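You operate a simulated robot arm through the tools that you are given. There is no shell and no other tool. Be economical: measure what you need, move in short steps, check, and stop when the job is done.

Carry out the task below with a simulated robot arm. There is one attempt and no reset: what you move stays moved.

JOB
Ladle brew into the blue cup and the green cup and cover them.
Fine: one ladle each from the beaker, ladle back; the white lid on the blue cup, the black lid on the green cup.

Only the result counts: the job must be done as asked and must still hold three seconds after the hand-in. Knocking over, shifting, dropping, spilling or breaking anything else fails it. Lids that push on must go on centred and level and be pressed home; caps that screw on are set level and turned clockwise until they are tight.

ROBOT AND FRAMES
A 7-joint arm with a two-finger parallel gripper, fixed in place. Base frame: the origin is at the foot of the arm, x ahead of it, y to its left, z up; the work surface is at about z = 798. Lengths are in mm, angles in degrees, forces in N, time in s.
With the tool pointing down near the work surface it reaches from about 300 to 700 mm from the base axis. Its first joint turns from -66.0 to 66.0 degrees. Payload 1.57 kg.
The TCP is the grasp point between the finger pads, 30 mm short of the fingertips. In the tool frame z runs along the fingers and y along their closing line. The gripper opens to 110 mm. The fingers are 24 mm wide and 12 mm thick; the gripper's body (48 by 112 mm) begins 78 mm behind the TCP.
Orientation is that of the tool frame in the base frame, as a unit quaternion [w, x, y, z]. With the fingers straight down and closing along the base's y, the tool's x points along the base's -x, its y along +y and its z along -z.

CONTROLS
- The arm moves only by the tool servo_tool. Its argument "plan" is a list of rows, each a list of 7 numbers: the shift along the base's x, y, z in cm, then the turn, a rotation vector about the base's x, y, z in degrees, then the gripper command, from -1 (shut) to 1 (fully open), values between in proportion. In form: [[x, y, z, wx, wy, wz, jaw], ...]. A call has 1 to 8 rows; each row shifts and turns the commanded pose from where the row before left it. Each row takes 0.2 s and may step no farther than 50 mm and 8.6 degrees from the row before; otherwise, or with a gripper value out of range, the whole call is refused. Where a pose cannot be reached the arm comes as near as it can. A force on the tool above 40 N (or 10 N above the force at the start of the call, whichever is more), or a blocked arm, ends the call early, and 0.2 s more pass. Each finger travels about 108 mm/s and halts on what it meets, pressing with about 26 N; the grip force reading is that of the motor and also rises with nothing between the fingers. The clock runs only during rows and for 0.2 s after the last one: add rows that do not move to give the fingers time. It gives the time, the measured TCP pose, the force on the tool (base axes), the opening and the grip force at its end, in the units of the frame above (readings bear some noise).
- Cameras (640 x 400 px; columns grow to the right, rows downward): "scene" is fixed at [165.5, -395.3, 1391.6]; the picture's right is [0.76, -0.65, 0.00], its down [-0.44, -0.52, -0.73] and it looks along [0.47, 0.56, -0.68] (base axes); focal length 218 px, centre (320, 200). "wrist" rides on the gripper at [-36, 0, -80] in the tool frame; the picture's right is [0.00, -1.00, 0.00], its down [0.97, 0.00, -0.24] and it looks along [0.24, 0.00, 0.97] (tool axes); focal length 218 px, centre (320, 200). There is no depth. A picture from a camera that has moved, and an enlarged one, comes with that camera's place and axes in the base frame and with its lens.
- get_image(camera): a new picture of that camera. The clock stands still meanwhile.
- zoom(camera, box): a new picture of the part [left, top, right, bottom] of that camera's present view, enlarged. The clock stands still meanwhile.
- finish_job(): hands the job in; it is judged then, once.

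Work in short steps. Places have to be worked out from the pictures, the camera data and where the tool is seen: move nearer, look again, correct. Check each grasp and each placing, and mend what went wrong. You have 120 turns and 76 pictures in all, those below and enlarged ones among them. Open the gripper and draw the arm clear of the work before you hand the job in, unless the task says otherwise; then end with one line.

The tools are called after "Emit:" by a JSON object that holds its "fn" and its "kwargs". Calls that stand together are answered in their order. servo_tool: Moves the arm, as the interface text tells. Its arguments: {"type":"object","properties":{"plan":{"type":"array","items":{"type":"array","items":{"type":"number"}}}},"required":["plan"]} The other tools are called the same way: get_image (camera) takes a picture; zoom (camera, box) takes an enlarged picture of a part of a camera's view; finish_job () hands the job in.

At the start:

```text
t: 0.0
eef_pos: [448.3, -139.7, 1219.0]
tool_rot: [0.0, 0.0, 1.0, 0.0]
contact_force: [0.0, -0.2, 0.3]
gripper_width: 110.0
grip_force: 0.1
```

scene: 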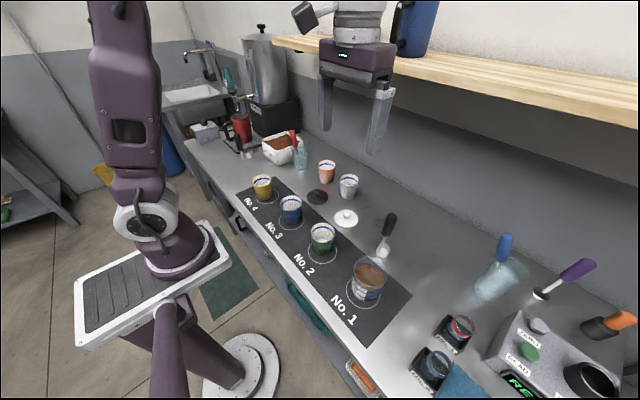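
wrist: 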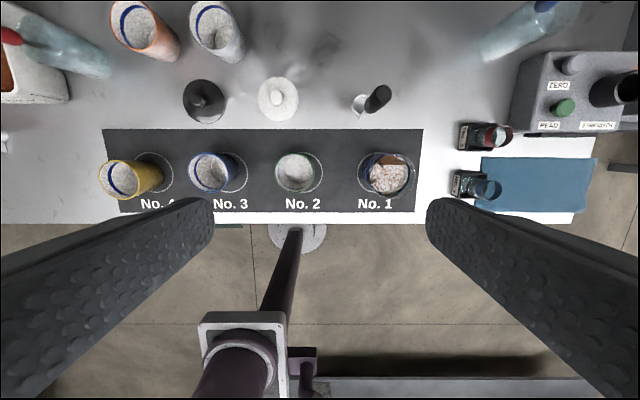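

I'll look closer at the cups, beaker, ladle and lids first.

Emit:
{"fn": "zoom", "kwargs": {"camera": "scene", "box": [320, 190, 440, 320]}}

Emit:
{"fn": "zoom", "kwargs": {"camera": "wrist", "box": [90, 60, 430, 220]}}

Emit:
{"fn": "zoom", "kwargs": {"camera": "scene", "box": [230, 130, 390, 270]}}

```text
3.08 times, centred on (380, 255) of scene
camera zoom: at [165.5, -395.3, 1391.6], right [0.76, -0.65, 0.0], down [-0.44, -0.52, -0.73], along [0.47, 0.56, -0.68], focal length 671 px, centre (135, 31)
```

zoom: 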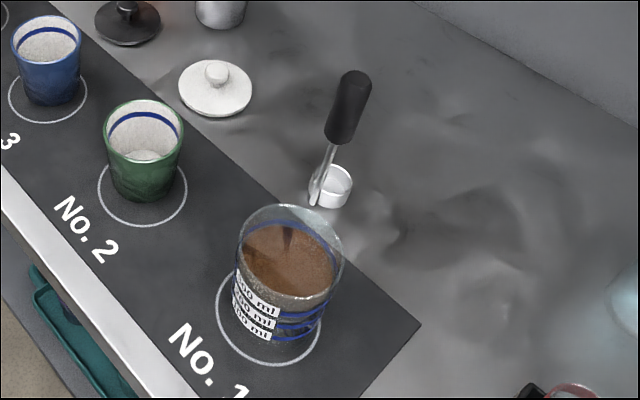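

```text
1.88 times, centred on (260, 140) of wrist
camera zoom: at [484.7, -139.8, 1300.3], right [0.0, -1.0, 0.0], down [-0.97, 0.0, 0.24], along [-0.24, 0.0, -0.97], focal length 411 px, centre (433, 313)
```

zoom: 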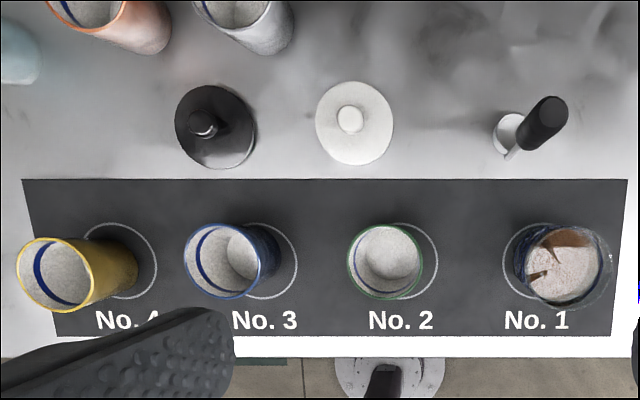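

```text
2.86 times, centred on (310, 200) of scene
camera zoom: at [165.5, -395.3, 1391.6], right [0.76, -0.65, 0.0], down [-0.44, -0.52, -0.73], along [0.47, 0.56, -0.68], focal length 623 px, centre (349, 200)
```

zoom: 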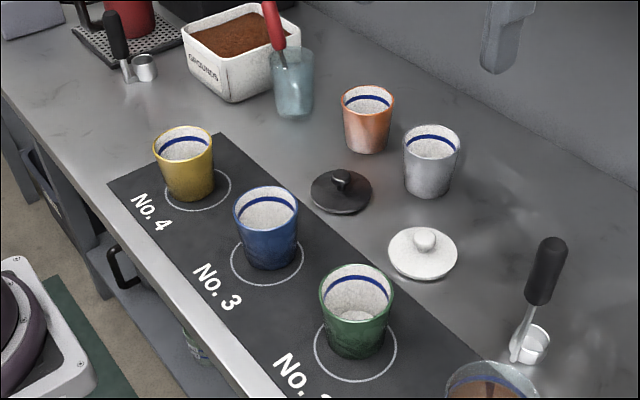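

The black-handled ladle stands upright near (568,-223), top about z 974. I judge the lids to be near (579,-49) and (579,98), with cup rims at about z 875. I move nearer for a better look.

Emit:
{"fn": "servo_tool", "kwargs": {"plan": [[1, 0, -4, 0, 0, 0, 1], [1, 0, -4, 0, 0, 0, 1], [1, 0, -4, 0, 0, 0, 1], [0, 0, -3, 0, 0, 0, 1]]}}

Emit:
{"fn": "get_image", "kwargs": {"camera": "wrist"}}

Emit:
{"fn": "zoom", "kwargs": {"camera": "wrist", "box": [300, 20, 500, 145]}}

```text
t: 1.0
eef_pos: [478.6, -141.1, 1072.7]
tool_rot: [0.0, 0.0, 1.0, 0.001]
contact_force: [0.6, -0.2, -0.8]
gripper_width: 110.0
grip_force: 0.0
```

```text
70 pictures are left
camera wrist: at [514.7, -141.7, 1152.6], right [0.0, -1.0, 0.0], down [-0.97, 0.0, 0.24], along [-0.24, 0.0, -0.97], focal length 218 px, centre (320, 200)
```

wrist: 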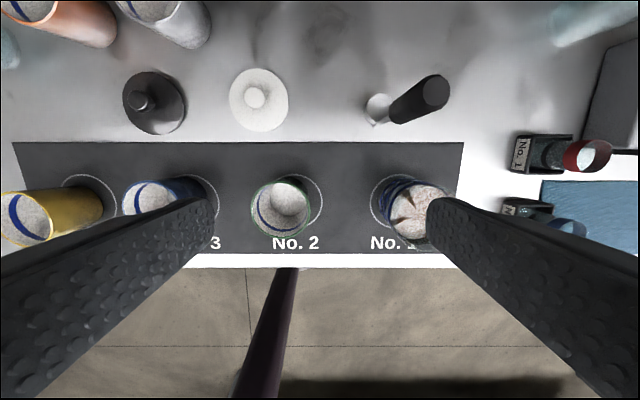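

```text
3.20 times, centred on (400, 82) of wrist
camera zoom: at [514.7, -141.7, 1152.6], right [0.0, -1.0, 0.0], down [-0.97, 0.0, 0.24], along [-0.24, 0.0, -0.97], focal length 698 px, centre (64, 576)
```

zoom: 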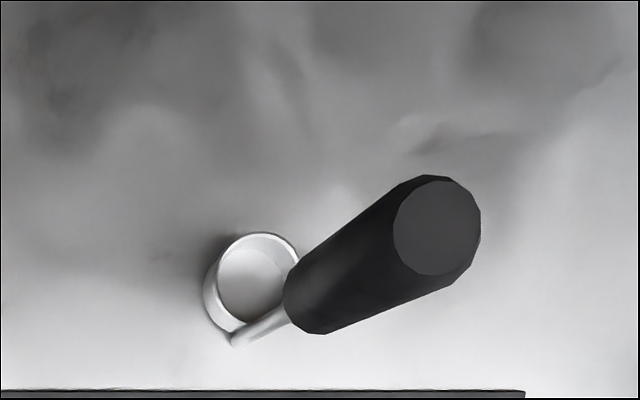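

The ladle's handle is a vertical cylinder about 19 mm thick near (553,-226), with its bowl offset to +x. Before gripping it, I rehearse the pouring orientation with the hand empty and high, starting with yaw +90.

Emit:
{"fn": "servo_tool", "kwargs": {"plan": [[0, -1, 0, 0, 0, 8.5, 1], [0, -1, 0, 0, 0, 8.5, 1], [0, -1, 0, 0, 0, 8.5, 1], [0, -1, 0, 0, 0, 8.5, 1], [0, -1, 0, 0, 0, 8.5, 1], [0, -1, 0, 0, 0, 8.5, 1], [0, 0, 0, 0, 0, 8.5, 1], [0, 0, 0, 0, 0, 8.5, 1]]}}

Emit:
{"fn": "servo_tool", "kwargs": {"plan": [[-1, -1, 0, 0, 0, 8.5, 1], [-1, -1, 0, 0, 0, 8.5, 1], [-1, 0, 0, 0, 0, 5, 1], [-1, 0, 0, 8.5, 0, 0, 1], [0, 0, 0, 8.5, 0, 0, 1], [0, 0, 0, 8.5, 0, 0, 1], [0, 0, 0, 8.5, 0, 0, 1], [0, 0, 0, 8.5, 0, 0, 1]]}}

Emit:
{"fn": "servo_tool", "kwargs": {"plan": [[0, 0, 0, 8.5, 0, 0, 1], [0, 0, 0, 8.5, 0, 0, 1], [0, 0, 0, 8.5, 0, 0, 1], [0, 0, 0, 8.5, 0, 0, 1], [0, 0, 0, 8.5, 0, 0, 1], [0, 0, 0, 8.5, 0, 0, 1], [0, 0, 0, 0, 0, 0, 1]]}}

Emit:
{"fn": "get_image", "kwargs": {"camera": "scene"}}

```text
t: 2.8
eef_pos: [477.2, -199.7, 1069.3]
tool_rot: [0.001, -0.561, 0.828, 0.001]
contact_force: [0.3, 0.0, -0.7]
gripper_width: 110.2
grip_force: 0.1
```

```text
t: 4.6
eef_pos: [437.5, -220.7, 1069.4]
tool_rot: [-0.257, 0.659, -0.659, -0.256]
contact_force: [0.3, 0.4, 0.2]
gripper_width: 110.1
grip_force: 0.0
```

```text
t: 6.2
eef_pos: [479.1, -170.5, 1077.4]
tool_rot: [0.516, -0.484, 0.484, 0.515]
contact_force: [-0.1, 0.9, 1.3]
gripper_width: 110.1
grip_force: 0.2
out of reach, approached as far as the arm can: row 4, 5, 6
```

```text
68 pictures are left
```

scene: 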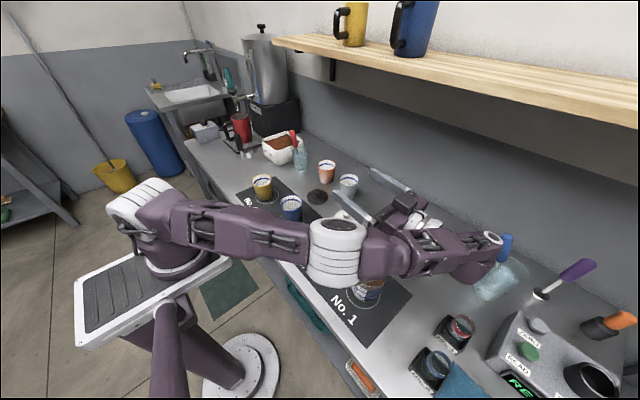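

That side overstretches the arm. I'll return to upright neutral yaw. Then I test tilting about x with the hand on the inner side, with TCP near y ±50.

Emit:
{"fn": "servo_tool", "kwargs": {"plan": [[0, 0, 0.5, -8.5, 0, 0, 1], [0, 0, 0.5, -8.5, 0, 0, 1], [0, 0, 0.5, -8.5, 0, 0, 1], [0, 0, 0.5, -8.5, 0, 0, 1], [0, 0, 0.5, -8.5, 0, 0, 1], [0, 0, 0.5, -8.5, 0, 0, 1], [0, 0, 0, -8.5, 0, 0, 1], [0, 0, 0, -8.5, 0, 0, 1]]}}

Emit:
{"fn": "servo_tool", "kwargs": {"plan": [[0, 2, 0.5, -8.5, 0, 0, 1], [0, 2, 0.5, -8.5, 0, 0, 1], [0, 2, 0.5, -8.5, 0, 0, 1], [0, 2, 0, 0, 0, -8.5, 1], [0, 2, 0, 0, 0, -8.5, 1], [0, 2, 0, 0, 0, -8.5, 1], [0, 2, 0, 0, 0, -8.5, 1], [0, 2, 0, 0, 0, -8.5, 1]]}}

Emit:
{"fn": "servo_tool", "kwargs": {"plan": [[0, 2, 0, 0, 0, -8.5, 1], [0, 2, 0, 0, 0, -8.5, 1], [0, 2, 0, 0, 0, -8.5, 1], [0, 2, 0, 0, 0, -8.5, 1], [0, 2, 0, 0, 0, -8.5, 1], [0, 2, 0, 0, 0, -5, 1], [0, 0, 0, 0, 0, 0, 1]]}}

```text
t: 8.0
eef_pos: [478.5, -171.1, 1108.4]
tool_rot: [-0.156, 0.69, -0.69, -0.156]
contact_force: [-0.5, -0.5, 0.4]
gripper_width: 110.0
grip_force: 0.2
```

```text
t: 9.8
eef_pos: [475.5, -11.3, 1126.3]
tool_rot: [0.0, -0.402, 0.916, -0.001]
contact_force: [0.1, 0.0, 0.0]
gripper_width: 109.8
grip_force: 0.0
```

```text
t: 11.4
eef_pos: [477.5, 109.4, 1123.3]
tool_rot: [0.0, 0.001, 1.0, 0.0]
contact_force: [-0.1, -1.2, 1.1]
gripper_width: 109.8
grip_force: 0.0
```

Neutral again at (477,109,1123). Now I tilt about -x, with the tool turning to point toward -y, while moving to about (437,45).

Emit:
{"fn": "servo_tool", "kwargs": {"plan": [[-1, -1, -1, -8.5, 0, 0, 1], [-1, -1, -1, -8.5, 0, 0, 1], [-1, -1, -1, -8.5, 0, 0, 1], [-1, -1, -1, -8.5, 0, 0, 1], [0, -1, -1, -8.5, 0, 0, 1], [0, -1, -1, -8.5, 0, 0, 1], [0, 0, -1, -8.5, 0, 0, 1], [0, 0, -1, -8.5, 0, 0, 1]]}}

Emit:
{"fn": "servo_tool", "kwargs": {"plan": [[0, 0, -1, -8.5, 0, 0, 1], [0, 0, -1, -8.5, 0, 0, 1], [0, 0, -1, -8.5, 0, 0, 1], [0, 0, 0, -8.5, 0, 0, 1], [0, 0, 0, 0, 0, 0, 1]]}}

Emit:
{"fn": "get_image", "kwargs": {"camera": "scene"}}

```text
t: 13.2
eef_pos: [438.2, 48.3, 1043.8]
tool_rot: [0.0, 0.0, 0.829, -0.56]
contact_force: [0.5, 0.2, 0.6]
gripper_width: 110.0
grip_force: 0.1
```

```text
t: 14.4
eef_pos: [438.3, 49.4, 1013.8]
tool_rot: [0.0, 0.001, -0.629, 0.777]
contact_force: [0.5, 0.1, -0.1]
gripper_width: 110.0
grip_force: 0.1
```

```text
67 pictures are left
```

scene: 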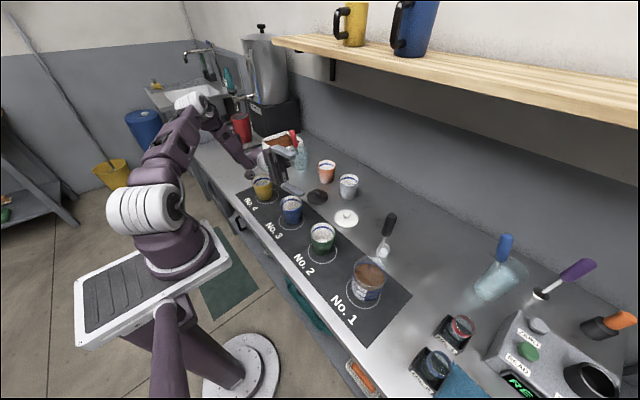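

A tilt of 102° is reachable here. I now try yawing the pointing direction so the hand comes in diagonally from the robot's side, clear of the neighbouring cups. I try the blue-cup pose, with TCP about (371,185).

Emit:
{"fn": "servo_tool", "kwargs": {"plan": [[-1, 2, 0, 0, 0, 8, 1], [-1.5, 3, 0, 0, 0, 8, 1], [-1.5, 3, 0, 0, 0, 8, 1], [-1.5, 3, 0, 0, 0, 6, 1], [-1, 2.5, 0, 0, 0, 0, 1], [0, 0, -2, 0, 0, 0, 1], [0, 0, 0, 0, 0, 0, 1]]}}

Emit:
{"fn": "get_image", "kwargs": {"camera": "scene"}}

```text
t: 16.0
eef_pos: [373.7, 184.1, 990.7]
tool_rot: [-0.202, 0.163, -0.609, 0.75]
contact_force: [-0.5, 1.1, -0.4]
gripper_width: 110.2
grip_force: 0.1
```

```text
66 pictures are left
```

scene: 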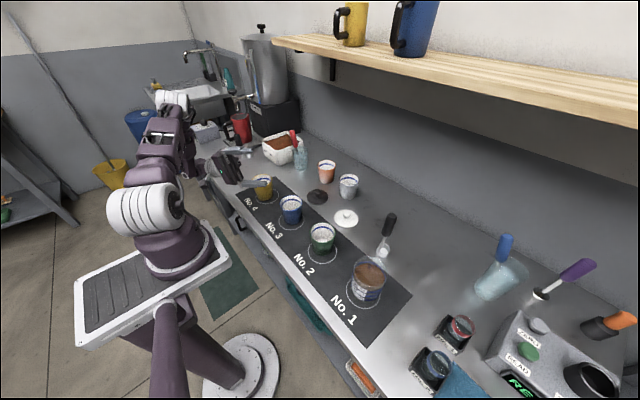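

Reachable, and the hand stays clear of the yellow cup. Now I try the green-cup pose at about (371,25) and a bit lower.

Emit:
{"fn": "servo_tool", "kwargs": {"plan": [[0, -4, 0, 0, 0, 0, 1], [0, -4, 0, 0, 0, 0, 1], [0, -4, 0, 0, 0, 0, 1], [0, -4, 0, 0, 0, 0, 1], [0, 0, -2, 0, 0, 0, 1], [0, 0, -1, 0, 0, 0, 1]]}}

Emit:
{"fn": "get_image", "kwargs": {"camera": "scene"}}

```text
t: 17.4
eef_pos: [373.1, 22.2, 964.9]
tool_rot: [-0.202, 0.163, -0.608, 0.751]
contact_force: [-0.4, -0.2, -0.6]
gripper_width: 110.2
grip_force: 0.0
```

```text
65 pictures are left
```

scene: 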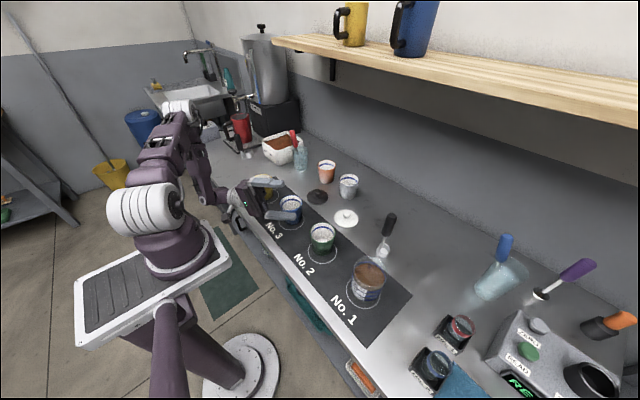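

Both pour poses work. I back out: raise, un-yaw, un-tilt, and head toward the ladle.

Emit:
{"fn": "servo_tool", "kwargs": {"plan": [[1, 0, 4, 0, 0, -8, 1], [1, 0, 4, 0, 0, -8, 1], [1, 0, 3, 0, 0, -8, 1], [1, 0, 2, 0, 0, -6, 1], [0, 0, 0, 8.5, 0, 0, 1], [0, -1, 0, 8.5, 0, 0, 1], [0, -1, 0, 8.5, 0, 0, 1], [0, -1, 0, 8.5, 0, 0, 1]]}}

Emit:
{"fn": "servo_tool", "kwargs": {"plan": [[1, -2, 0, 8.5, 0, 0, 1], [1, -2, 0, 8.5, 0, 0, 1], [1, -2, 0, 8.5, 0, 0, 1], [1, -2, 0, 8.5, 0, 0, 1], [1, -2, 0, 8.5, 0, 0, 1], [1, -2, 0, 8.5, 0, 0, 1], [1, -2, 0, 8.5, 0, 0, 1], [1, -2, 0, 8.5, 0, 0, 1]]}}

Emit:
{"fn": "servo_tool", "kwargs": {"plan": [[1, -2, 0, 0, 0, 0, 1], [0, 0, 0, 0, 0, 0, 1]]}}

Emit:
{"fn": "get_image", "kwargs": {"camera": "wrist"}}

```text
t: 19.2
eef_pos: [412.6, -6.7, 1093.5]
tool_rot: [0.001, 0.0, 0.83, -0.558]
contact_force: [0.1, -0.3, -0.3]
gripper_width: 110.2
grip_force: 0.1
```

```text
t: 21.0
eef_pos: [491.6, -165.9, 1092.6]
tool_rot: [0.002, -0.001, 1.0, 0.001]
contact_force: [-0.4, -0.4, 0.2]
gripper_width: 109.8
grip_force: 0.0
```

```text
t: 21.6
eef_pos: [502.4, -185.2, 1093.2]
tool_rot: [0.0, -0.001, 1.0, 0.0]
contact_force: [0.4, -0.9, -0.3]
gripper_width: 110.2
grip_force: 0.0
```

```text
64 pictures are left
camera wrist: at [538.9, -185.8, 1172.7], right [0.0, -1.0, 0.0], down [-0.97, 0.0, 0.24], along [-0.24, 0.0, -0.97], focal length 218 px, centre (320, 200)
```

wrist: 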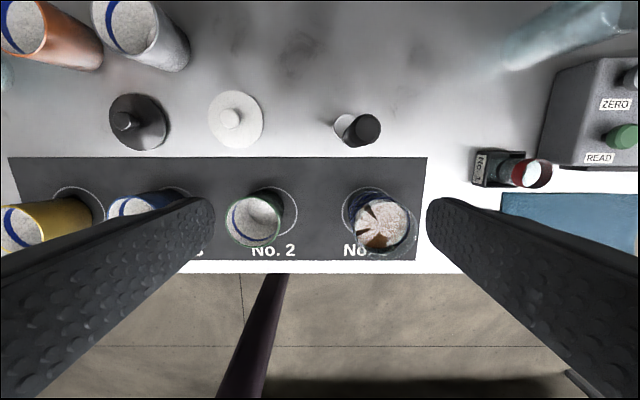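

The handle top triangulates to about (552,-225,983). I move above it and check.

Emit:
{"fn": "servo_tool", "kwargs": {"plan": [[2.5, -2, -1, 0, 0, 0, 1], [2.5, -2, -1, 0, 0, 0, 1], [0, 0, -2, 0, 0, 0, 1], [0, 0, 0, 0, 0, 0, 1]]}}

Emit:
{"fn": "get_image", "kwargs": {"camera": "wrist"}}

```text
t: 22.6
eef_pos: [552.4, -224.4, 1053.5]
tool_rot: [0.0, 0.001, 1.0, -0.001]
contact_force: [0.5, 0.2, -0.8]
gripper_width: 110.0
grip_force: 0.1
```

```text
63 pictures are left
camera wrist: at [589.4, -224.7, 1133.6], right [0.0, -1.0, 0.0], down [-0.97, 0.0, 0.24], along [-0.24, 0.0, -0.97], focal length 218 px, centre (320, 200)
```

wrist: 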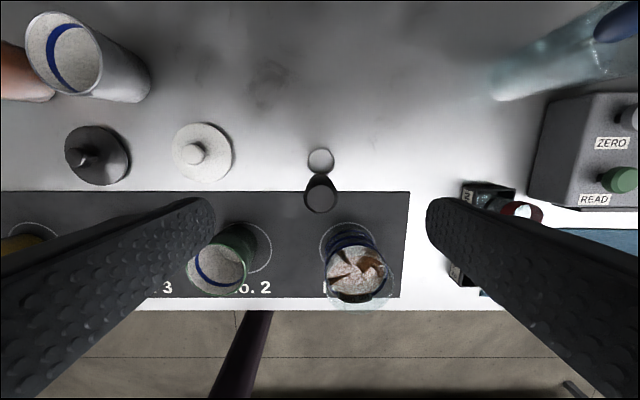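

The handle is centred in y and sits at about x 555. I descend to z 950 and look.

Emit:
{"fn": "servo_tool", "kwargs": {"plan": [[0.2, 0, -3, 0, 0, 0, 1], [0, 0, -3, 0, 0, 0, 1], [0, 0, -2.5, 0, 0, 0, 1], [0, 0, -2, 0, 0, 0, 1], [0, 0, 0, 0, 0, 0, 1]]}}

Emit:
{"fn": "get_image", "kwargs": {"camera": "wrist"}}

Emit:
{"fn": "zoom", "kwargs": {"camera": "scene", "box": [320, 170, 460, 310]}}

```text
t: 23.8
eef_pos: [554.5, -225.3, 947.3]
tool_rot: [0.0, -0.001, 1.0, -0.001]
contact_force: [0.7, -0.1, -0.5]
gripper_width: 109.8
grip_force: 0.0
```

```text
62 pictures are left
camera wrist: at [590.8, -224.8, 1027.8], right [0.0, -1.0, 0.0], down [-0.97, 0.0, 0.24], along [-0.24, 0.0, -0.97], focal length 218 px, centre (320, 200)
```

wrist: 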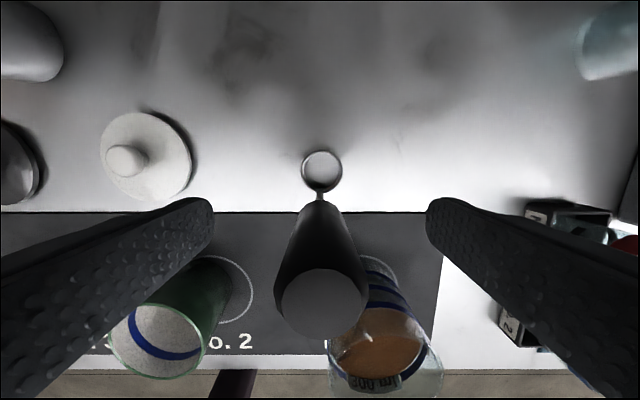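

```text
2.86 times, centred on (390, 240) of scene
camera zoom: at [165.5, -395.3, 1391.6], right [0.76, -0.65, 0.0], down [-0.44, -0.52, -0.73], along [0.47, 0.56, -0.68], focal length 623 px, centre (120, 86)
```

zoom: 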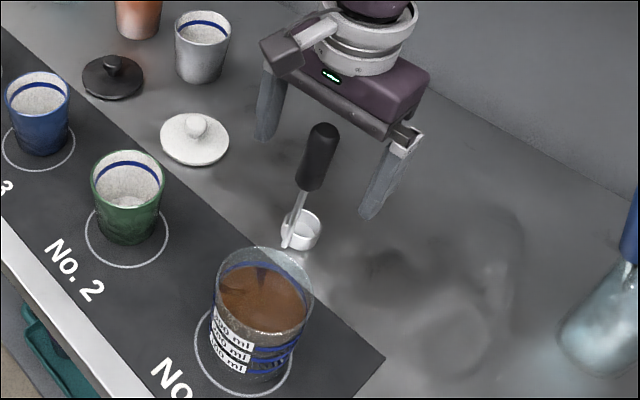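

The handle is between the fingers and centred. I close the gripper.

Emit:
{"fn": "servo_tool", "kwargs": {"plan": [[0, 0, 0, 0, 0, 0, -1], [0, 0, 0, 0, 0, 0, -1], [0, 0, 0, 0, 0, 0, -1], [0, 0, 0, 0, 0, 0, -1]]}}

Emit:
{"fn": "servo_tool", "kwargs": {"plan": [[0, 0, 3, 0, 0, 0, -1], [0, 0, 4, 0, 0, 0, -1], [0, 0, 4, 0, 0, 0, -1], [0, 0, 4, 0, 0, 0, -1], [0, 0, 0, 0, 0, 0, -1]]}}

Emit:
{"fn": "zoom", "kwargs": {"camera": "scene", "box": [320, 130, 480, 310]}}

Emit:
{"fn": "get_image", "kwargs": {"camera": "wrist"}}

```text
t: 24.8
eef_pos: [554.3, -224.4, 947.6]
tool_rot: [0.0, 0.0, 1.0, 0.0]
contact_force: [-0.1, 0.5, 0.2]
gripper_width: 25.4
grip_force: 25.6
```

```text
t: 26.0
eef_pos: [555.2, -229.3, 1098.6]
tool_rot: [0.0, 0.0, 1.0, 0.0]
contact_force: [-0.2, -0.1, -1.5]
gripper_width: 25.4
grip_force: 26.5
```

```text
2.22 times, centred on (400, 220) of scene
camera zoom: at [165.5, -395.3, 1391.6], right [0.76, -0.65, 0.0], down [-0.44, -0.52, -0.73], along [0.47, 0.56, -0.68], focal length 485 px, centre (142, 156)
```

zoom: 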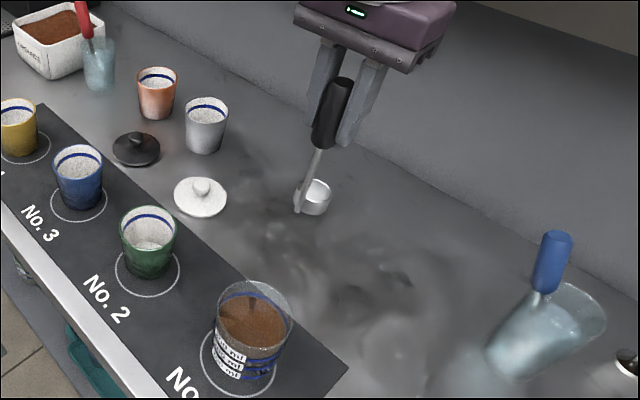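

```text
59 pictures are left
camera wrist: at [591.9, -229.6, 1179.0], right [0.0, -1.0, 0.0], down [-0.97, 0.0, 0.24], along [-0.24, 0.0, -0.97], focal length 218 px, centre (320, 200)
```

wrist: 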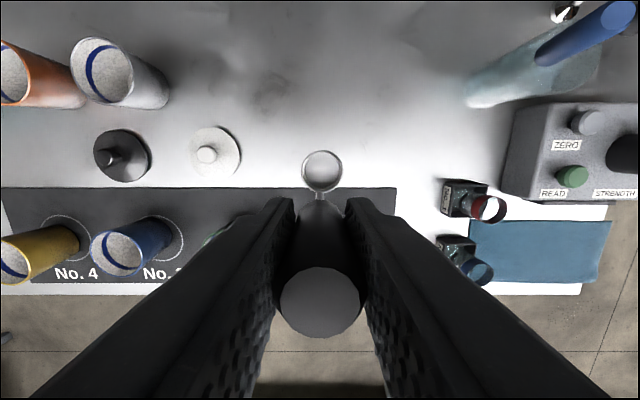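

The ladle is held, with bowl bottom about 150 mm below TCP and bowl centre about +16 mm in x. I move above the beaker, estimated at (437,-267), with the bowl still high, and look.

Emit:
{"fn": "servo_tool", "kwargs": {"plan": [[-3, -1, 0, 0, 0, 0, -1], [-3.5, -1, 0, 0, 0, 0, -1], [-3.5, -1, 0, 0, 0, 0, -1], [-3.4, -0.8, 0, 0, 0, 0, -1], [0, 0, 0, 0, 0, 0, -1], [0, 0, 0, 0, 0, 0, -1]]}}

Emit:
{"fn": "get_image", "kwargs": {"camera": "wrist"}}

Emit:
{"fn": "zoom", "kwargs": {"camera": "scene", "box": [290, 170, 450, 330]}}

```text
t: 27.4
eef_pos: [420.7, -265.2, 1095.1]
tool_rot: [0.0, 0.0, 1.0, 0.0]
contact_force: [-0.4, -0.3, -1.2]
gripper_width: 25.2
grip_force: 26.2
```

```text
58 pictures are left
camera wrist: at [457.4, -265.5, 1176.8], right [0.0, -1.0, 0.0], down [-0.97, 0.0, 0.24], along [-0.24, 0.0, -0.97], focal length 218 px, centre (320, 200)
```

wrist: 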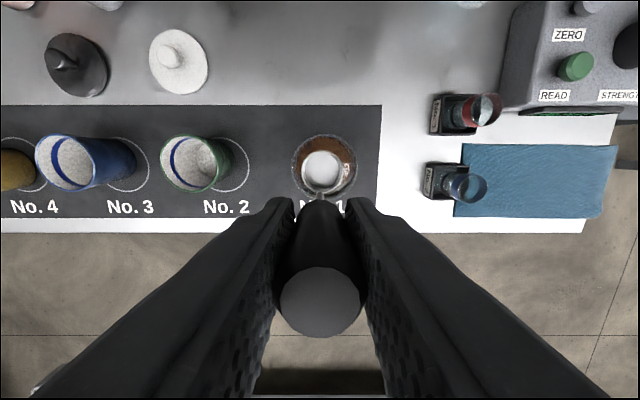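

```text
2.50 times, centred on (370, 250) of scene
camera zoom: at [165.5, -395.3, 1391.6], right [0.76, -0.65, 0.0], down [-0.44, -0.52, -0.73], along [0.47, 0.56, -0.68], focal length 545 px, centre (195, 75)
```

zoom: 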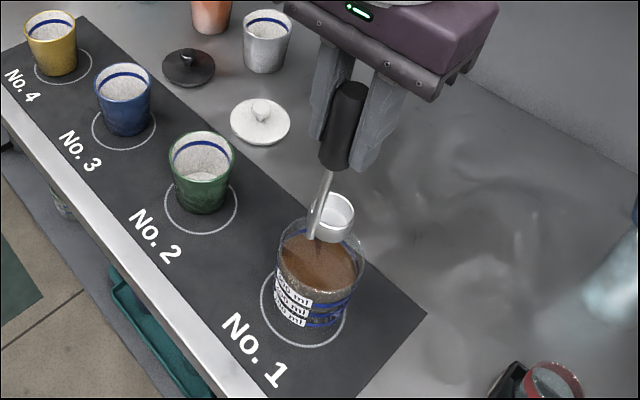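

Emit:
{"fn": "zoom", "kwargs": {"camera": "wrist", "box": [270, 120, 380, 220]}}

```text
4.00 times, centred on (325, 170) of wrist
camera zoom: at [457.4, -265.5, 1176.8], right [0.0, -1.0, 0.0], down [-0.97, 0.0, 0.24], along [-0.24, 0.0, -0.97], focal length 873 px, centre (300, 320)
```

zoom: 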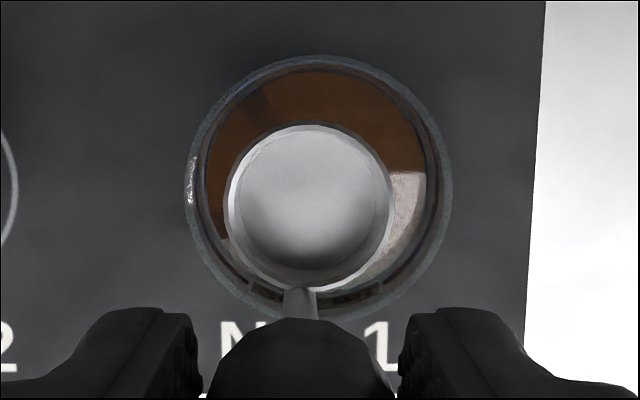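

The beaker centre refines to about (432,-270), with rim z about 902 and inner radius about 38. I shift y by -4 mm and descend straight, stopping partway to check the fit.

Emit:
{"fn": "servo_tool", "kwargs": {"plan": [[0, -0.4, 0, 0, 0, 0, -1], [0, 0, -1.5, 0, 0, 0, -1], [0, 0, -1.5, 0, 0, 0, -1], [0, 0, -1.2, 0, 0, 0, -1], [0, 0, 0, 0, 0, 0, -1]]}}

Emit:
{"fn": "zoom", "kwargs": {"camera": "wrist", "box": [270, 120, 380, 220]}}

Emit:
{"fn": "zoom", "kwargs": {"camera": "scene", "box": [320, 220, 420, 320]}}

```text
t: 28.6
eef_pos: [424.2, -270.2, 1055.5]
tool_rot: [0.0, -0.001, 1.0, 0.0]
contact_force: [-0.6, 0.2, -1.4]
gripper_width: 25.4
grip_force: 25.9
```

```text
4.00 times, centred on (325, 170) of wrist
camera zoom: at [459.6, -269.0, 1136.1], right [0.0, -1.0, 0.0], down [-0.97, 0.0, 0.24], along [-0.24, 0.0, -0.97], focal length 873 px, centre (300, 320)
```

zoom: 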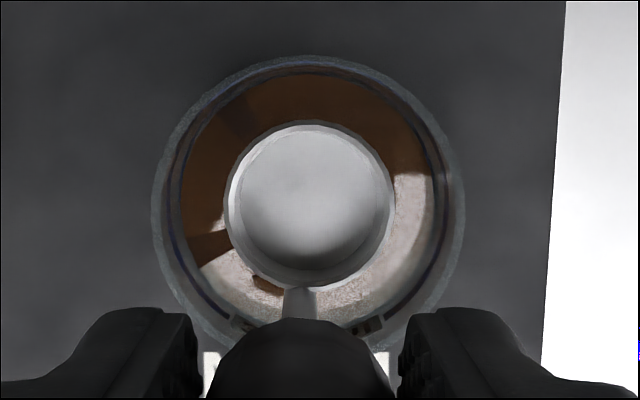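

```text
4.00 times, centred on (370, 270) of scene
camera zoom: at [165.5, -395.3, 1391.6], right [0.76, -0.65, 0.0], down [-0.44, -0.52, -0.73], along [0.47, 0.56, -0.68], focal length 872 px, centre (120, -80)
```

zoom: 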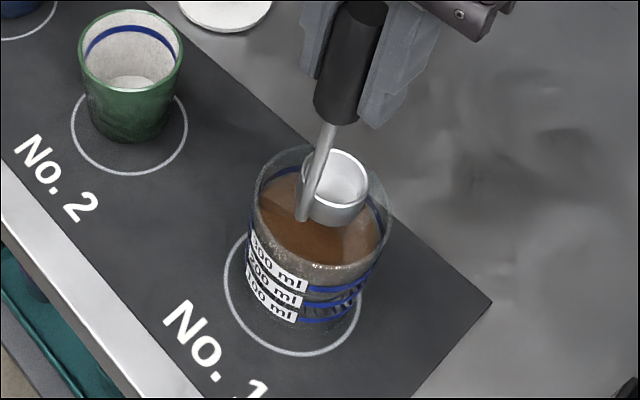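

The bowl fits with about 15 mm margin all round. I descend into the brew until the bowl is submerged (TCP about 972).

Emit:
{"fn": "servo_tool", "kwargs": {"plan": [[-0.2, 0, -1.5, 0, 0, 0, -1], [0, 0, -1.5, 0, 0, 0, -1], [0, 0, -1.5, 0, 0, 0, -1], [0, 0, -1.2, 0, 0, 0, -1], [0, 0, -1.2, 0, 0, 0, -1], [0, 0, -1, 0, 0, 0, -1], [0, 0, 0, 0, 0, 0, -1]]}}

Emit:
{"fn": "zoom", "kwargs": {"camera": "wrist", "box": [270, 120, 380, 220]}}

Emit:
{"fn": "zoom", "kwargs": {"camera": "scene", "box": [320, 220, 420, 320]}}

```text
t: 30.2
eef_pos: [420.2, -267.6, 977.2]
tool_rot: [0.0, 0.0, 1.0, 0.0]
contact_force: [0.7, 0.4, -2.2]
gripper_width: 25.5
grip_force: 26.2
```

```text
4.00 times, centred on (325, 170) of wrist
camera zoom: at [456.3, -267.6, 1057.3], right [0.0, -1.0, 0.0], down [-0.97, 0.0, 0.24], along [-0.24, 0.0, -0.97], focal length 873 px, centre (300, 320)
```

zoom: 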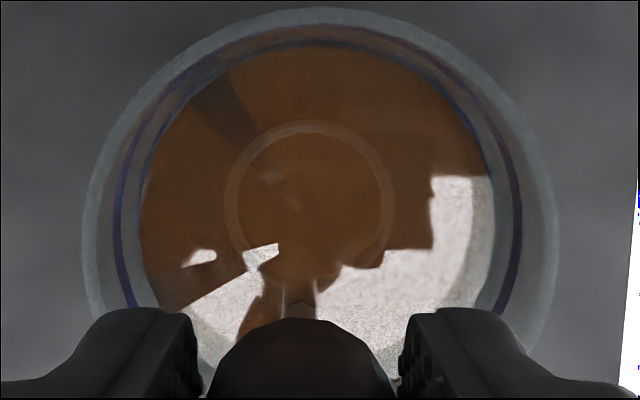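

```text
4.00 times, centred on (370, 270) of scene
camera zoom: at [165.5, -395.3, 1391.6], right [0.76, -0.65, 0.0], down [-0.44, -0.52, -0.73], along [0.47, 0.56, -0.68], focal length 872 px, centre (120, -80)
```

zoom: 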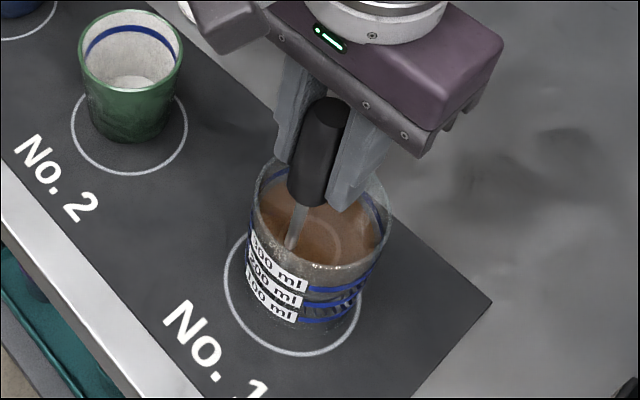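

The bowl rim is under the surface. I lift slowly and straight, then check that it is full.

Emit:
{"fn": "servo_tool", "kwargs": {"plan": [[0, 0, 0, 0, 0, 0, -1], [0, 0, 0.5, 0, 0, 0, -1], [0, 0, 0.8, 0, 0, 0, -1], [0, 0, 1, 0, 0, 0, -1], [0, 0, 1, 0, 0, 0, -1], [0, 0, 1, 0, 0, 0, -1], [0, 0, 1, 0, 0, 0, -1], [0, 0, 1, 0, 0, 0, -1]]}}

Emit:
{"fn": "servo_tool", "kwargs": {"plan": [[0, 0, 1.2, 0, 0, 0, -1], [0, 0, 1.2, 0, 0, 0, -1], [0, 0, 1.2, 0, 0, 0, -1], [0, 0, 1.2, 0, 0, 0, -1], [0, 0, 1, 0, 0, 0, -1], [0, 0, 0, 0, 0, 0, -1]]}}

Emit:
{"fn": "zoom", "kwargs": {"camera": "wrist", "box": [270, 120, 380, 220]}}

Emit:
{"fn": "zoom", "kwargs": {"camera": "scene", "box": [320, 220, 420, 320]}}

```text
t: 32.0
eef_pos: [418.5, -268.0, 1040.3]
tool_rot: [-0.001, -0.001, 1.0, 0.0]
contact_force: [-0.9, 0.0, -1.5]
gripper_width: 25.3
grip_force: 25.7
```

```text
t: 33.4
eef_pos: [421.3, -266.9, 1098.1]
tool_rot: [0.0, 0.001, 1.0, 0.0]
contact_force: [0.2, -0.5, -1.7]
gripper_width: 25.4
grip_force: 27.0
```

```text
4.00 times, centred on (325, 170) of wrist
camera zoom: at [456.6, -266.4, 1177.5], right [0.0, -1.0, 0.0], down [-0.97, 0.0, 0.24], along [-0.24, 0.0, -0.97], focal length 873 px, centre (300, 320)
```

zoom: 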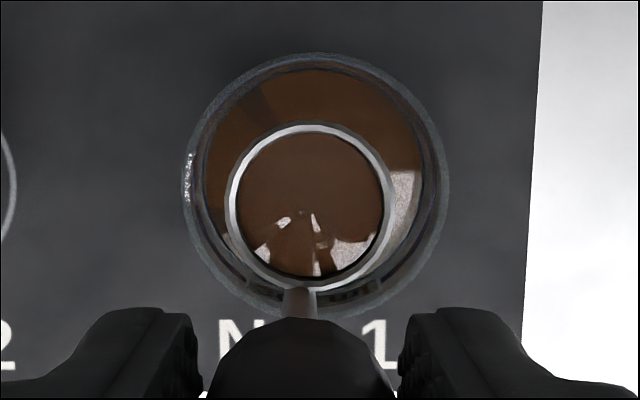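

```text
4.00 times, centred on (370, 270) of scene
camera zoom: at [165.5, -395.3, 1391.6], right [0.76, -0.65, 0.0], down [-0.44, -0.52, -0.73], along [0.47, 0.56, -0.68], focal length 872 px, centre (120, -80)
```

zoom: 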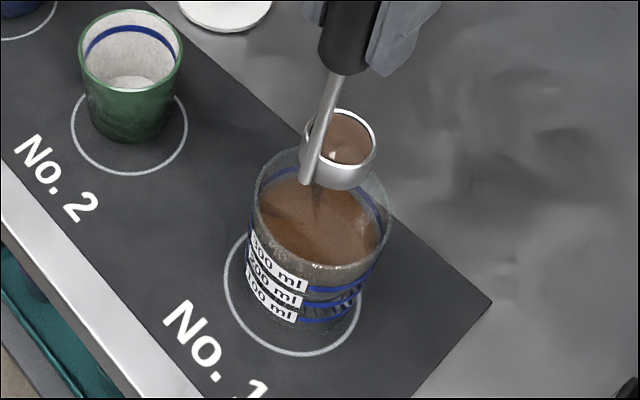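

The ladle is full. I carry it gently toward the green cup, yawing +30° on the way and staying high.

Emit:
{"fn": "servo_tool", "kwargs": {"plan": [[0, 0.5, 0, 0, 0, 1, -1], [0, 1, 0, 0, 0, 2, -1], [0.1, 1.2, 0, 0, 0, 3, -1], [0.1, 1.3, 0, 0, 0, 3, -1], [0.1, 1.3, 0, 0, 0, 3, -1], [0.1, 1.3, 0, 0, 0, 3, -1], [0.1, 1.3, 0, 0, 0, 3, -1], [0.1, 1.3, 0, 0, 0, 3, -1]]}}

Emit:
{"fn": "servo_tool", "kwargs": {"plan": [[0.1, 1.3, 0, 0, 0, 3, -1], [0.1, 1.3, 0, 0, 0, 3, -1], [0.1, 1.3, 0, 0, 0, 2, -1], [0.1, 1, 0, 0, 0, 1, -1], [0, 0.8, 0, 0, 0, 0, -1], [0, 0.5, 0, 0, 0, 0, -1], [0, 0, 0, 0, 0, 0, -1]]}}

Emit:
{"fn": "get_image", "kwargs": {"camera": "wrist"}}

```text
t: 35.2
eef_pos: [424.4, -176.7, 1099.2]
tool_rot: [0.0, -0.183, 0.983, 0.0]
contact_force: [-0.6, -0.1, -2.1]
gripper_width: 25.6
grip_force: 25.7
```

```text
t: 36.8
eef_pos: [429.4, -112.8, 1098.4]
tool_rot: [0.0, -0.258, 0.966, 0.0]
contact_force: [-0.5, 0.7, -1.4]
gripper_width: 25.5
grip_force: 26.2
```

```text
49 pictures are left
camera wrist: at [461.4, -95.7, 1178.3], right [0.5, -0.87, 0.0], down [-0.84, -0.49, 0.24], along [-0.21, -0.12, -0.97], focal length 218 px, centre (320, 200)
```

wrist: 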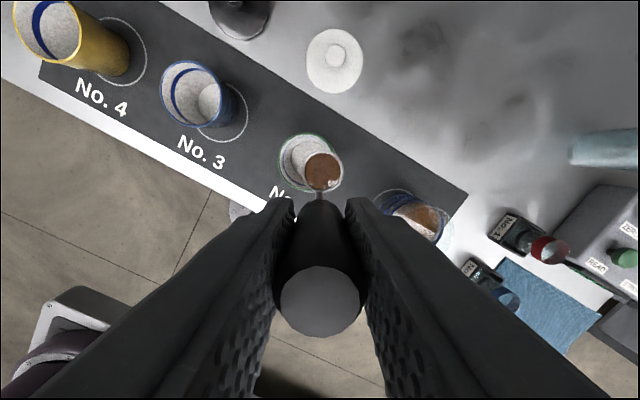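

Green rim centre is about (436,-94). I lower so the bowl sits just above the rim, then tilt slowly about the lip and check after 30°.

Emit:
{"fn": "servo_tool", "kwargs": {"plan": [[0.1, -0.5, -1, 0, 0, 0, -1], [0, 0, -1.3, 0, 0, 0, -1], [0, 0, -1.3, 0, 0, 0, -1], [0, 0, -1, 0, 0, 0, -1], [0, 0, -0.5, 0, 0, 0, -1], [0, 0, 0, 0, 0, 0, -1]]}}

Emit:
{"fn": "zoom", "kwargs": {"camera": "scene", "box": [270, 180, 390, 300]}}

```text
t: 38.2
eef_pos: [430.9, -118.3, 1046.8]
tool_rot: [0.0, -0.259, 0.966, 0.0]
contact_force: [0.8, 0.7, -2.1]
gripper_width: 25.4
grip_force: 25.7
```

```text
3.33 times, centred on (330, 240) of scene
camera zoom: at [165.5, -395.3, 1391.6], right [0.76, -0.65, 0.0], down [-0.44, -0.52, -0.73], along [0.47, 0.56, -0.68], focal length 727 px, centre (287, 67)
```

zoom: 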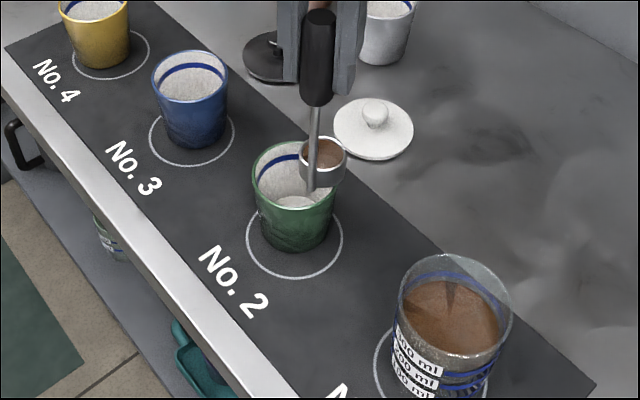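

The geometry is consistent: cup centre is about (434.5,-91.5), and the lip starts over the cup centre. I begin the tilt.

Emit:
{"fn": "servo_tool", "kwargs": {"plan": [[-0.5, 0.9, 0.01, -3.25, -1.875, 0, -1], [-0.45, 0.75, 0.03, -3.25, -1.875, 0, -1], [-0.4, 0.7, 0.02, -3.25, -1.875, 0, -1], [-0.4, 0.7, 0.02, -3.25, -1.875, 0, -1], [-0.4, 0.68, -0.15, -3.25, -1.875, 0, -1], [-0.39, 0.68, -0.18, -3.25, -1.875, 0, -1], [-0.39, 0.68, -0.2, -3.25, -1.875, 0, -1], [-0.39, 0.68, -0.23, -3.25, -1.875, 0, -1]]}}

Emit:
{"fn": "zoom", "kwargs": {"camera": "scene", "box": [270, 180, 390, 300]}}

```text
t: 40.0
eef_pos: [399.6, -64.7, 1036.3]
tool_rot: [0.051, -0.253, 0.94, -0.224]
contact_force: [0.3, -0.5, -0.7]
gripper_width: 25.5
grip_force: 25.7
out of reach, approached as far as the arm can: row 8
```

```text
3.33 times, centred on (330, 240) of scene
camera zoom: at [165.5, -395.3, 1391.6], right [0.76, -0.65, 0.0], down [-0.44, -0.52, -0.73], along [0.47, 0.56, -0.68], focal length 727 px, centre (287, 67)
```

zoom: 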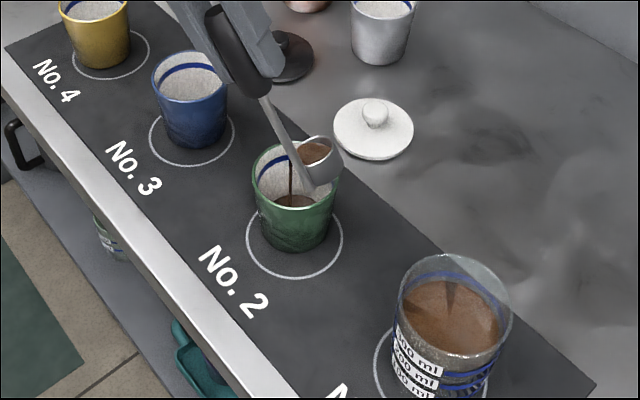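

Brew is flowing into the cup at about 27°. The last row hit a reach limit, so I try continuing in small rows.

Emit:
{"fn": "servo_tool", "kwargs": {"plan": [[-0.35, 0.6, -0.3, -3.25, -1.875, 0, -1], [-0.35, 0.6, -0.35, -3.25, -1.875, 0, -1], [-0.35, 0.6, -0.4, -3.25, -1.875, 0, -1]]}}

```text
t: 40.8
eef_pos: [420.8, -41.4, 1035.0]
tool_rot: [0.073, -0.244, 0.914, -0.315]
contact_force: [-0.2, 0.5, -1.4]
gripper_width: 25.4
grip_force: 25.9
out of reach, approached as far as the arm can: row 1, 2, 3
```

The arm drifted +x by about 22 mm. I check the stream right away; the clock stands still.

Emit:
{"fn": "get_image", "kwargs": {"camera": "scene"}}

Emit:
{"fn": "zoom", "kwargs": {"camera": "scene", "box": [270, 180, 390, 300]}}

```text
46 pictures are left
```

scene: 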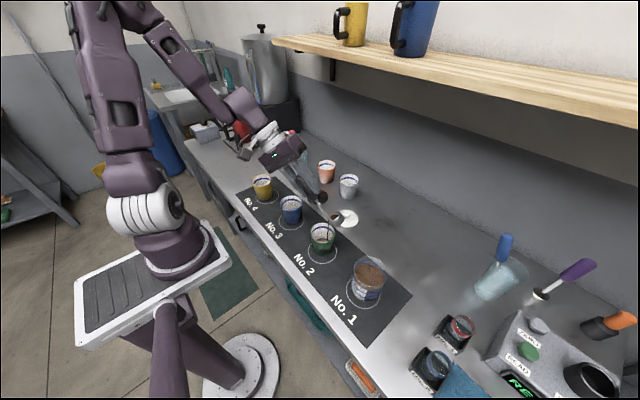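

```text
3.33 times, centred on (330, 240) of scene
camera zoom: at [165.5, -395.3, 1391.6], right [0.76, -0.65, 0.0], down [-0.44, -0.52, -0.73], along [0.47, 0.56, -0.68], focal length 727 px, centre (287, 67)
```

zoom: 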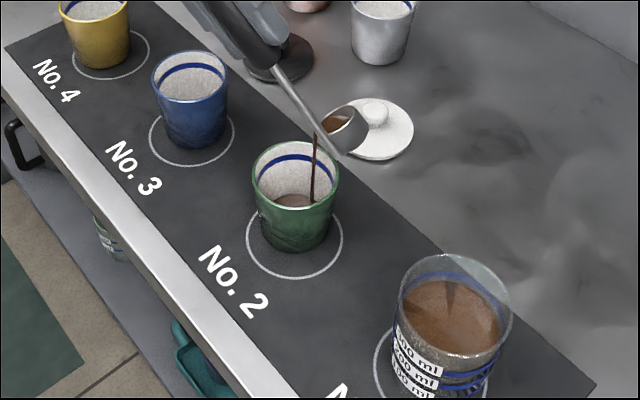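

The stream still falls inside but near the +x edge. Yawing back toward 0 about the TCP swings the lip to the cup centre and returns to the rehearsed posture, so I do that now.

Emit:
{"fn": "servo_tool", "kwargs": {"plan": [[-0.1, 0.2, 0, 0, 0, -8, -1], [0, 0.2, 0, 0, 0, -8, -1], [0, 0.2, 0, 0, 0, -8, -1], [0, 0.2, 0, 0, 0, -6, -1]]}}

Emit:
{"fn": "zoom", "kwargs": {"camera": "scene", "box": [270, 180, 390, 300]}}

```text
t: 41.8
eef_pos: [418.5, -31.8, 1035.1]
tool_rot: [-0.011, 0.001, 0.946, -0.323]
contact_force: [0.6, -0.6, -2.0]
gripper_width: 25.4
grip_force: 26.1
```

```text
3.33 times, centred on (330, 240) of scene
camera zoom: at [165.5, -395.3, 1391.6], right [0.76, -0.65, 0.0], down [-0.44, -0.52, -0.73], along [0.47, 0.56, -0.68], focal length 727 px, centre (287, 67)
```

zoom: 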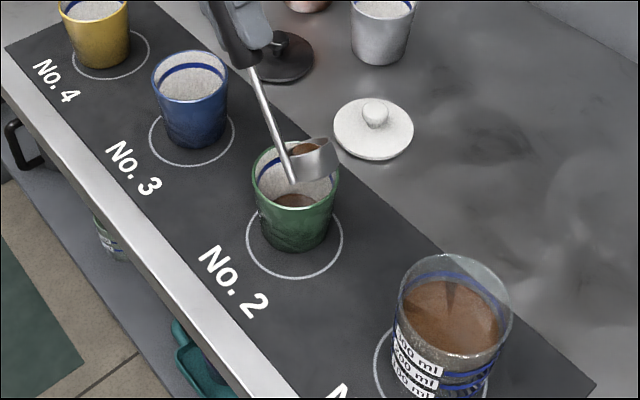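

Centred again. I continue tilting at yaw 0, raising slightly for hand clearance.

Emit:
{"fn": "servo_tool", "kwargs": {"plan": [[0, 0.65, -0.25, -3.7, 0, 0, -1], [0, 0.65, -0.25, -3.7, 0, 0, -1], [0, 0.6, -0.35, -3.75, 0, 0, -1], [0, 0.6, -0.4, -3.75, 0, 0, -1], [0, 0.58, -0.4, -3.75, 0, 0, -1], [0, 0.55, -0.4, -3.75, 0, 0, -1]]}}

Emit:
{"fn": "zoom", "kwargs": {"camera": "scene", "box": [230, 130, 390, 290]}}

```text
t: 43.2
eef_pos: [419.0, 3.9, 1014.0]
tool_rot: [-0.01, 0.003, 0.864, -0.503]
contact_force: [0.5, 0.0, -2.0]
gripper_width: 25.2
grip_force: 26.0
```

```text
2.50 times, centred on (310, 210) of scene
camera zoom: at [165.5, -395.3, 1391.6], right [0.76, -0.65, 0.0], down [-0.44, -0.52, -0.73], along [0.47, 0.56, -0.68], focal length 545 px, centre (345, 175)
```

zoom: 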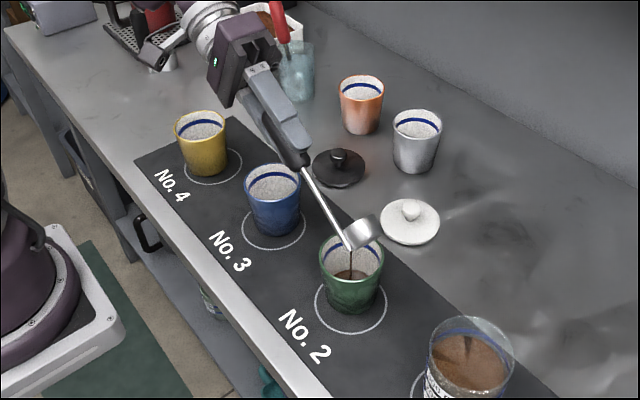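

Pouring well into the green cup. I continue to about 90°.

Emit:
{"fn": "servo_tool", "kwargs": {"plan": [[0, 0.5, -0.45, -3.75, 0, 0, -1], [0, 0.45, -0.5, -3.75, 0, 0, -1], [0, 0.4, -0.6, -3.75, 0, 0, -1], [0, 0.35, -0.6, -3.75, 0, 0, -1], [0, 0.3, -0.6, -3.75, 0, 0, -1], [0, 0.25, -0.6, -3.75, 0, 0, -1], [0, 0.2, -0.6, -3.75, 0, 0, -1], [0, 0.15, -0.6, -3.75, 0, 0, -1]]}}

Emit:
{"fn": "zoom", "kwargs": {"camera": "scene", "box": [230, 130, 390, 290]}}

```text
t: 45.0
eef_pos: [419.6, 28.8, 970.6]
tool_rot: [0.008, -0.004, -0.706, 0.708]
contact_force: [0.6, 0.6, -2.0]
gripper_width: 25.3
grip_force: 26.3
```

```text
2.50 times, centred on (310, 210) of scene
camera zoom: at [165.5, -395.3, 1391.6], right [0.76, -0.65, 0.0], down [-0.44, -0.52, -0.73], along [0.47, 0.56, -0.68], focal length 545 px, centre (345, 175)
```

zoom: 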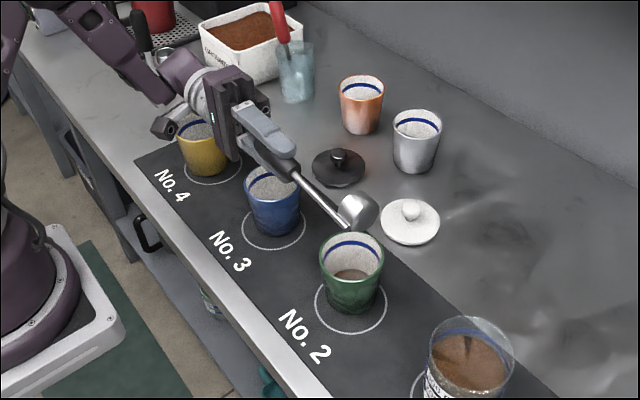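

Stream finished. I tilt a little further, slightly raised, to drain the last, then tip back.

Emit:
{"fn": "servo_tool", "kwargs": {"plan": [[0, 0, 0.8, -4, 0, 0, -1], [0, 0, 0.8, -4, 0, 0, -1], [0, 0, 0, -2, 0, 0, -1], [0, 0, 0, 0, 0, 0, -1], [0, 0, 0, 0, 0, 0, -1]]}}

Emit:
{"fn": "servo_tool", "kwargs": {"plan": [[0, 0, 1.5, 8, 0, 0, -1], [0, -0.3, 1.5, 8, 0, 0, -1], [0, -0.5, 1.5, 8, 0, 0, -1], [0, -1, 1.5, 8, 0, 0, -1], [0, -1, 1, 8, 0, 0, -1], [0, -1, 1, 8, 0, 0, -1], [0, -1.5, 0.5, 8, 0, 0, -1], [0, -1.5, 0.5, 8, 0, 0, -1]]}}

Emit:
{"fn": "servo_tool", "kwargs": {"plan": [[0, -2, 0.3, 8, 0, 0, -1], [0, -2, 0, 8, 0, 0, -1], [0, -3, 0, 8, 0, 0, -1], [0, -4, 0, 8, 0, 0, -1], [0, -4, 0, 4, 0, 0, -1], [0, -4, 0, 0, 0, 0, -1], [0, -1, 0, 0, 0, 0, -1]]}}

Emit:
{"fn": "get_image", "kwargs": {"camera": "wrist"}}

```text
t: 46.2
eef_pos: [418.0, 28.9, 985.3]
tool_rot: [0.007, -0.005, -0.641, 0.767]
contact_force: [0.0, -0.4, -2.2]
gripper_width: 25.3
grip_force: 26.1
```

```text
t: 48.0
eef_pos: [417.8, -39.2, 1076.7]
tool_rot: [-0.009, 0.0, 0.951, -0.31]
contact_force: [0.5, -0.1, -1.1]
gripper_width: 25.5
grip_force: 25.6
```

```text
t: 49.6
eef_pos: [418.7, -240.4, 1077.1]
tool_rot: [-0.009, -0.004, 1.0, -0.001]
contact_force: [0.9, 0.1, -1.7]
gripper_width: 25.2
grip_force: 25.7
```

```text
41 pictures are left
camera wrist: at [457.3, -240.1, 1157.6], right [0.01, -1.0, 0.0], down [-0.97, -0.01, 0.26], along [-0.26, 0.0, -0.97], focal length 218 px, centre (320, 200)
```

wrist: 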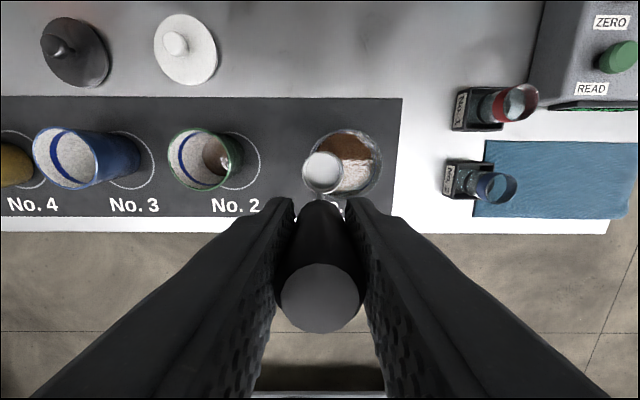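

The ladle is empty and the green cup has brew. I level out the 1° residual, centre over the beaker, and dip again.

Emit:
{"fn": "servo_tool", "kwargs": {"plan": [[0.1, -1.5, 0, 0, -1, 0, -1], [0, -1.3, 0, 0, 0, 0, -1], [0, 0, -1, 0, 0, 0, -1], [0, 0, -1.2, 0, 0, 0, -1], [0, 0, 0, 0, 0, 0, -1]]}}

Emit:
{"fn": "zoom", "kwargs": {"camera": "wrist", "box": [270, 120, 380, 220]}}

```text
t: 50.8
eef_pos: [419.1, -266.9, 1055.7]
tool_rot: [-0.001, -0.002, 1.0, -0.002]
contact_force: [-0.3, -0.5, -1.7]
gripper_width: 25.2
grip_force: 25.7
```

```text
4.00 times, centred on (325, 170) of wrist
camera zoom: at [456.1, -267.0, 1135.4], right [0.01, -1.0, 0.0], down [-0.97, 0.0, 0.24], along [-0.24, 0.0, -0.97], focal length 873 px, centre (300, 320)
```

zoom: 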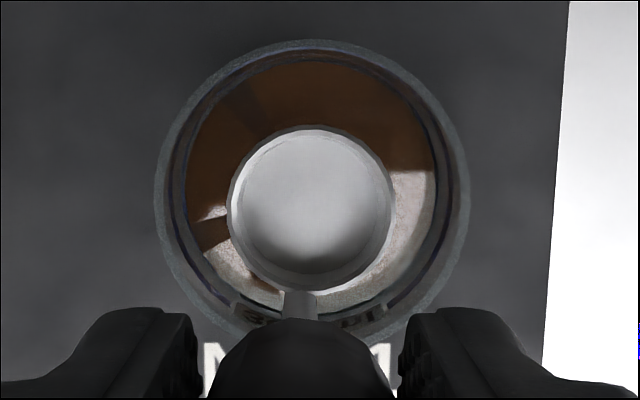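

Well centred (2 mm in y to fix). I descend, dwell and lift slowly.

Emit:
{"fn": "servo_tool", "kwargs": {"plan": [[0, -0.2, -1.5, 0, 0, 0, -1], [0, 0, -1.5, 0, 0, 0, -1], [0, 0, -1.5, 0, 0, 0, -1], [0, 0, -1.2, 0, 0, 0, -1], [0, 0, -1.2, 0, 0, 0, -1], [0, 0, -1.4, 0, 0, 0, -1], [0, 0, 0, 0, 0, 0, -1], [0, 0, 0, 0, 0, 0, -1]]}}

Emit:
{"fn": "servo_tool", "kwargs": {"plan": [[0, 0, 0.5, 0, 0, 0, -1], [0, 0, 0.8, 0, 0, 0, -1], [0, 0, 1, 0, 0, 0, -1], [0, 0, 1, 0, 0, 0, -1], [0, 0, 1, 0, 0, 0, -1], [0, 0, 1, 0, 0, 0, -1], [0, 0, 1, 0, 0, 0, -1], [0, 0, 1, 0, 0, 0, -1]]}}

Emit:
{"fn": "servo_tool", "kwargs": {"plan": [[0, 0, 1.2, 0, 0, 0, -1], [0, 0, 1.2, 0, 0, 0, -1], [0, 0, 1.2, 0, 0, 0, -1], [0, 0, 1.2, 0, 0, 0, -1], [0, 0, 0.8, 0, 0, 0, -1], [0, 0, 0, 0, 0, 0, -1]]}}

Emit:
{"fn": "get_image", "kwargs": {"camera": "wrist"}}

```text
t: 52.6
eef_pos: [416.9, -268.5, 972.7]
tool_rot: [-0.001, -0.002, 1.0, -0.002]
contact_force: [-0.2, 0.1, -1.7]
gripper_width: 25.4
grip_force: 26.5
```

```text
t: 54.4
eef_pos: [421.8, -269.0, 1046.1]
tool_rot: [-0.001, -0.002, 1.0, -0.002]
contact_force: [0.1, -0.8, -1.1]
gripper_width: 25.3
grip_force: 26.0
```

```text
t: 55.8
eef_pos: [419.9, -268.7, 1100.2]
tool_rot: [-0.001, -0.003, 1.0, -0.001]
contact_force: [-0.1, 0.8, -0.8]
gripper_width: 25.5
grip_force: 25.8
```

```text
39 pictures are left
camera wrist: at [456.9, -268.2, 1181.3], right [0.01, -1.0, 0.0], down [-0.97, 0.0, 0.24], along [-0.24, 0.0, -0.97], focal length 218 px, centre (320, 200)
```

wrist: 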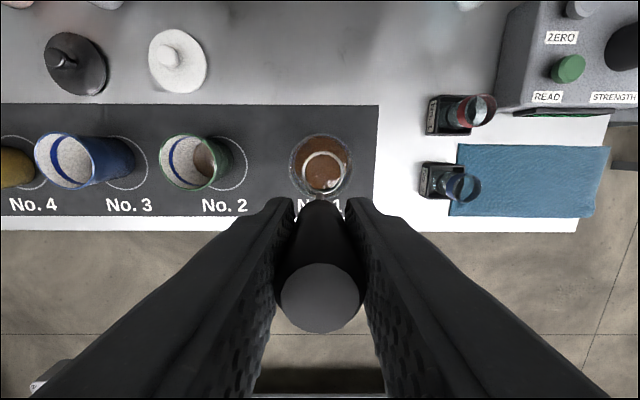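

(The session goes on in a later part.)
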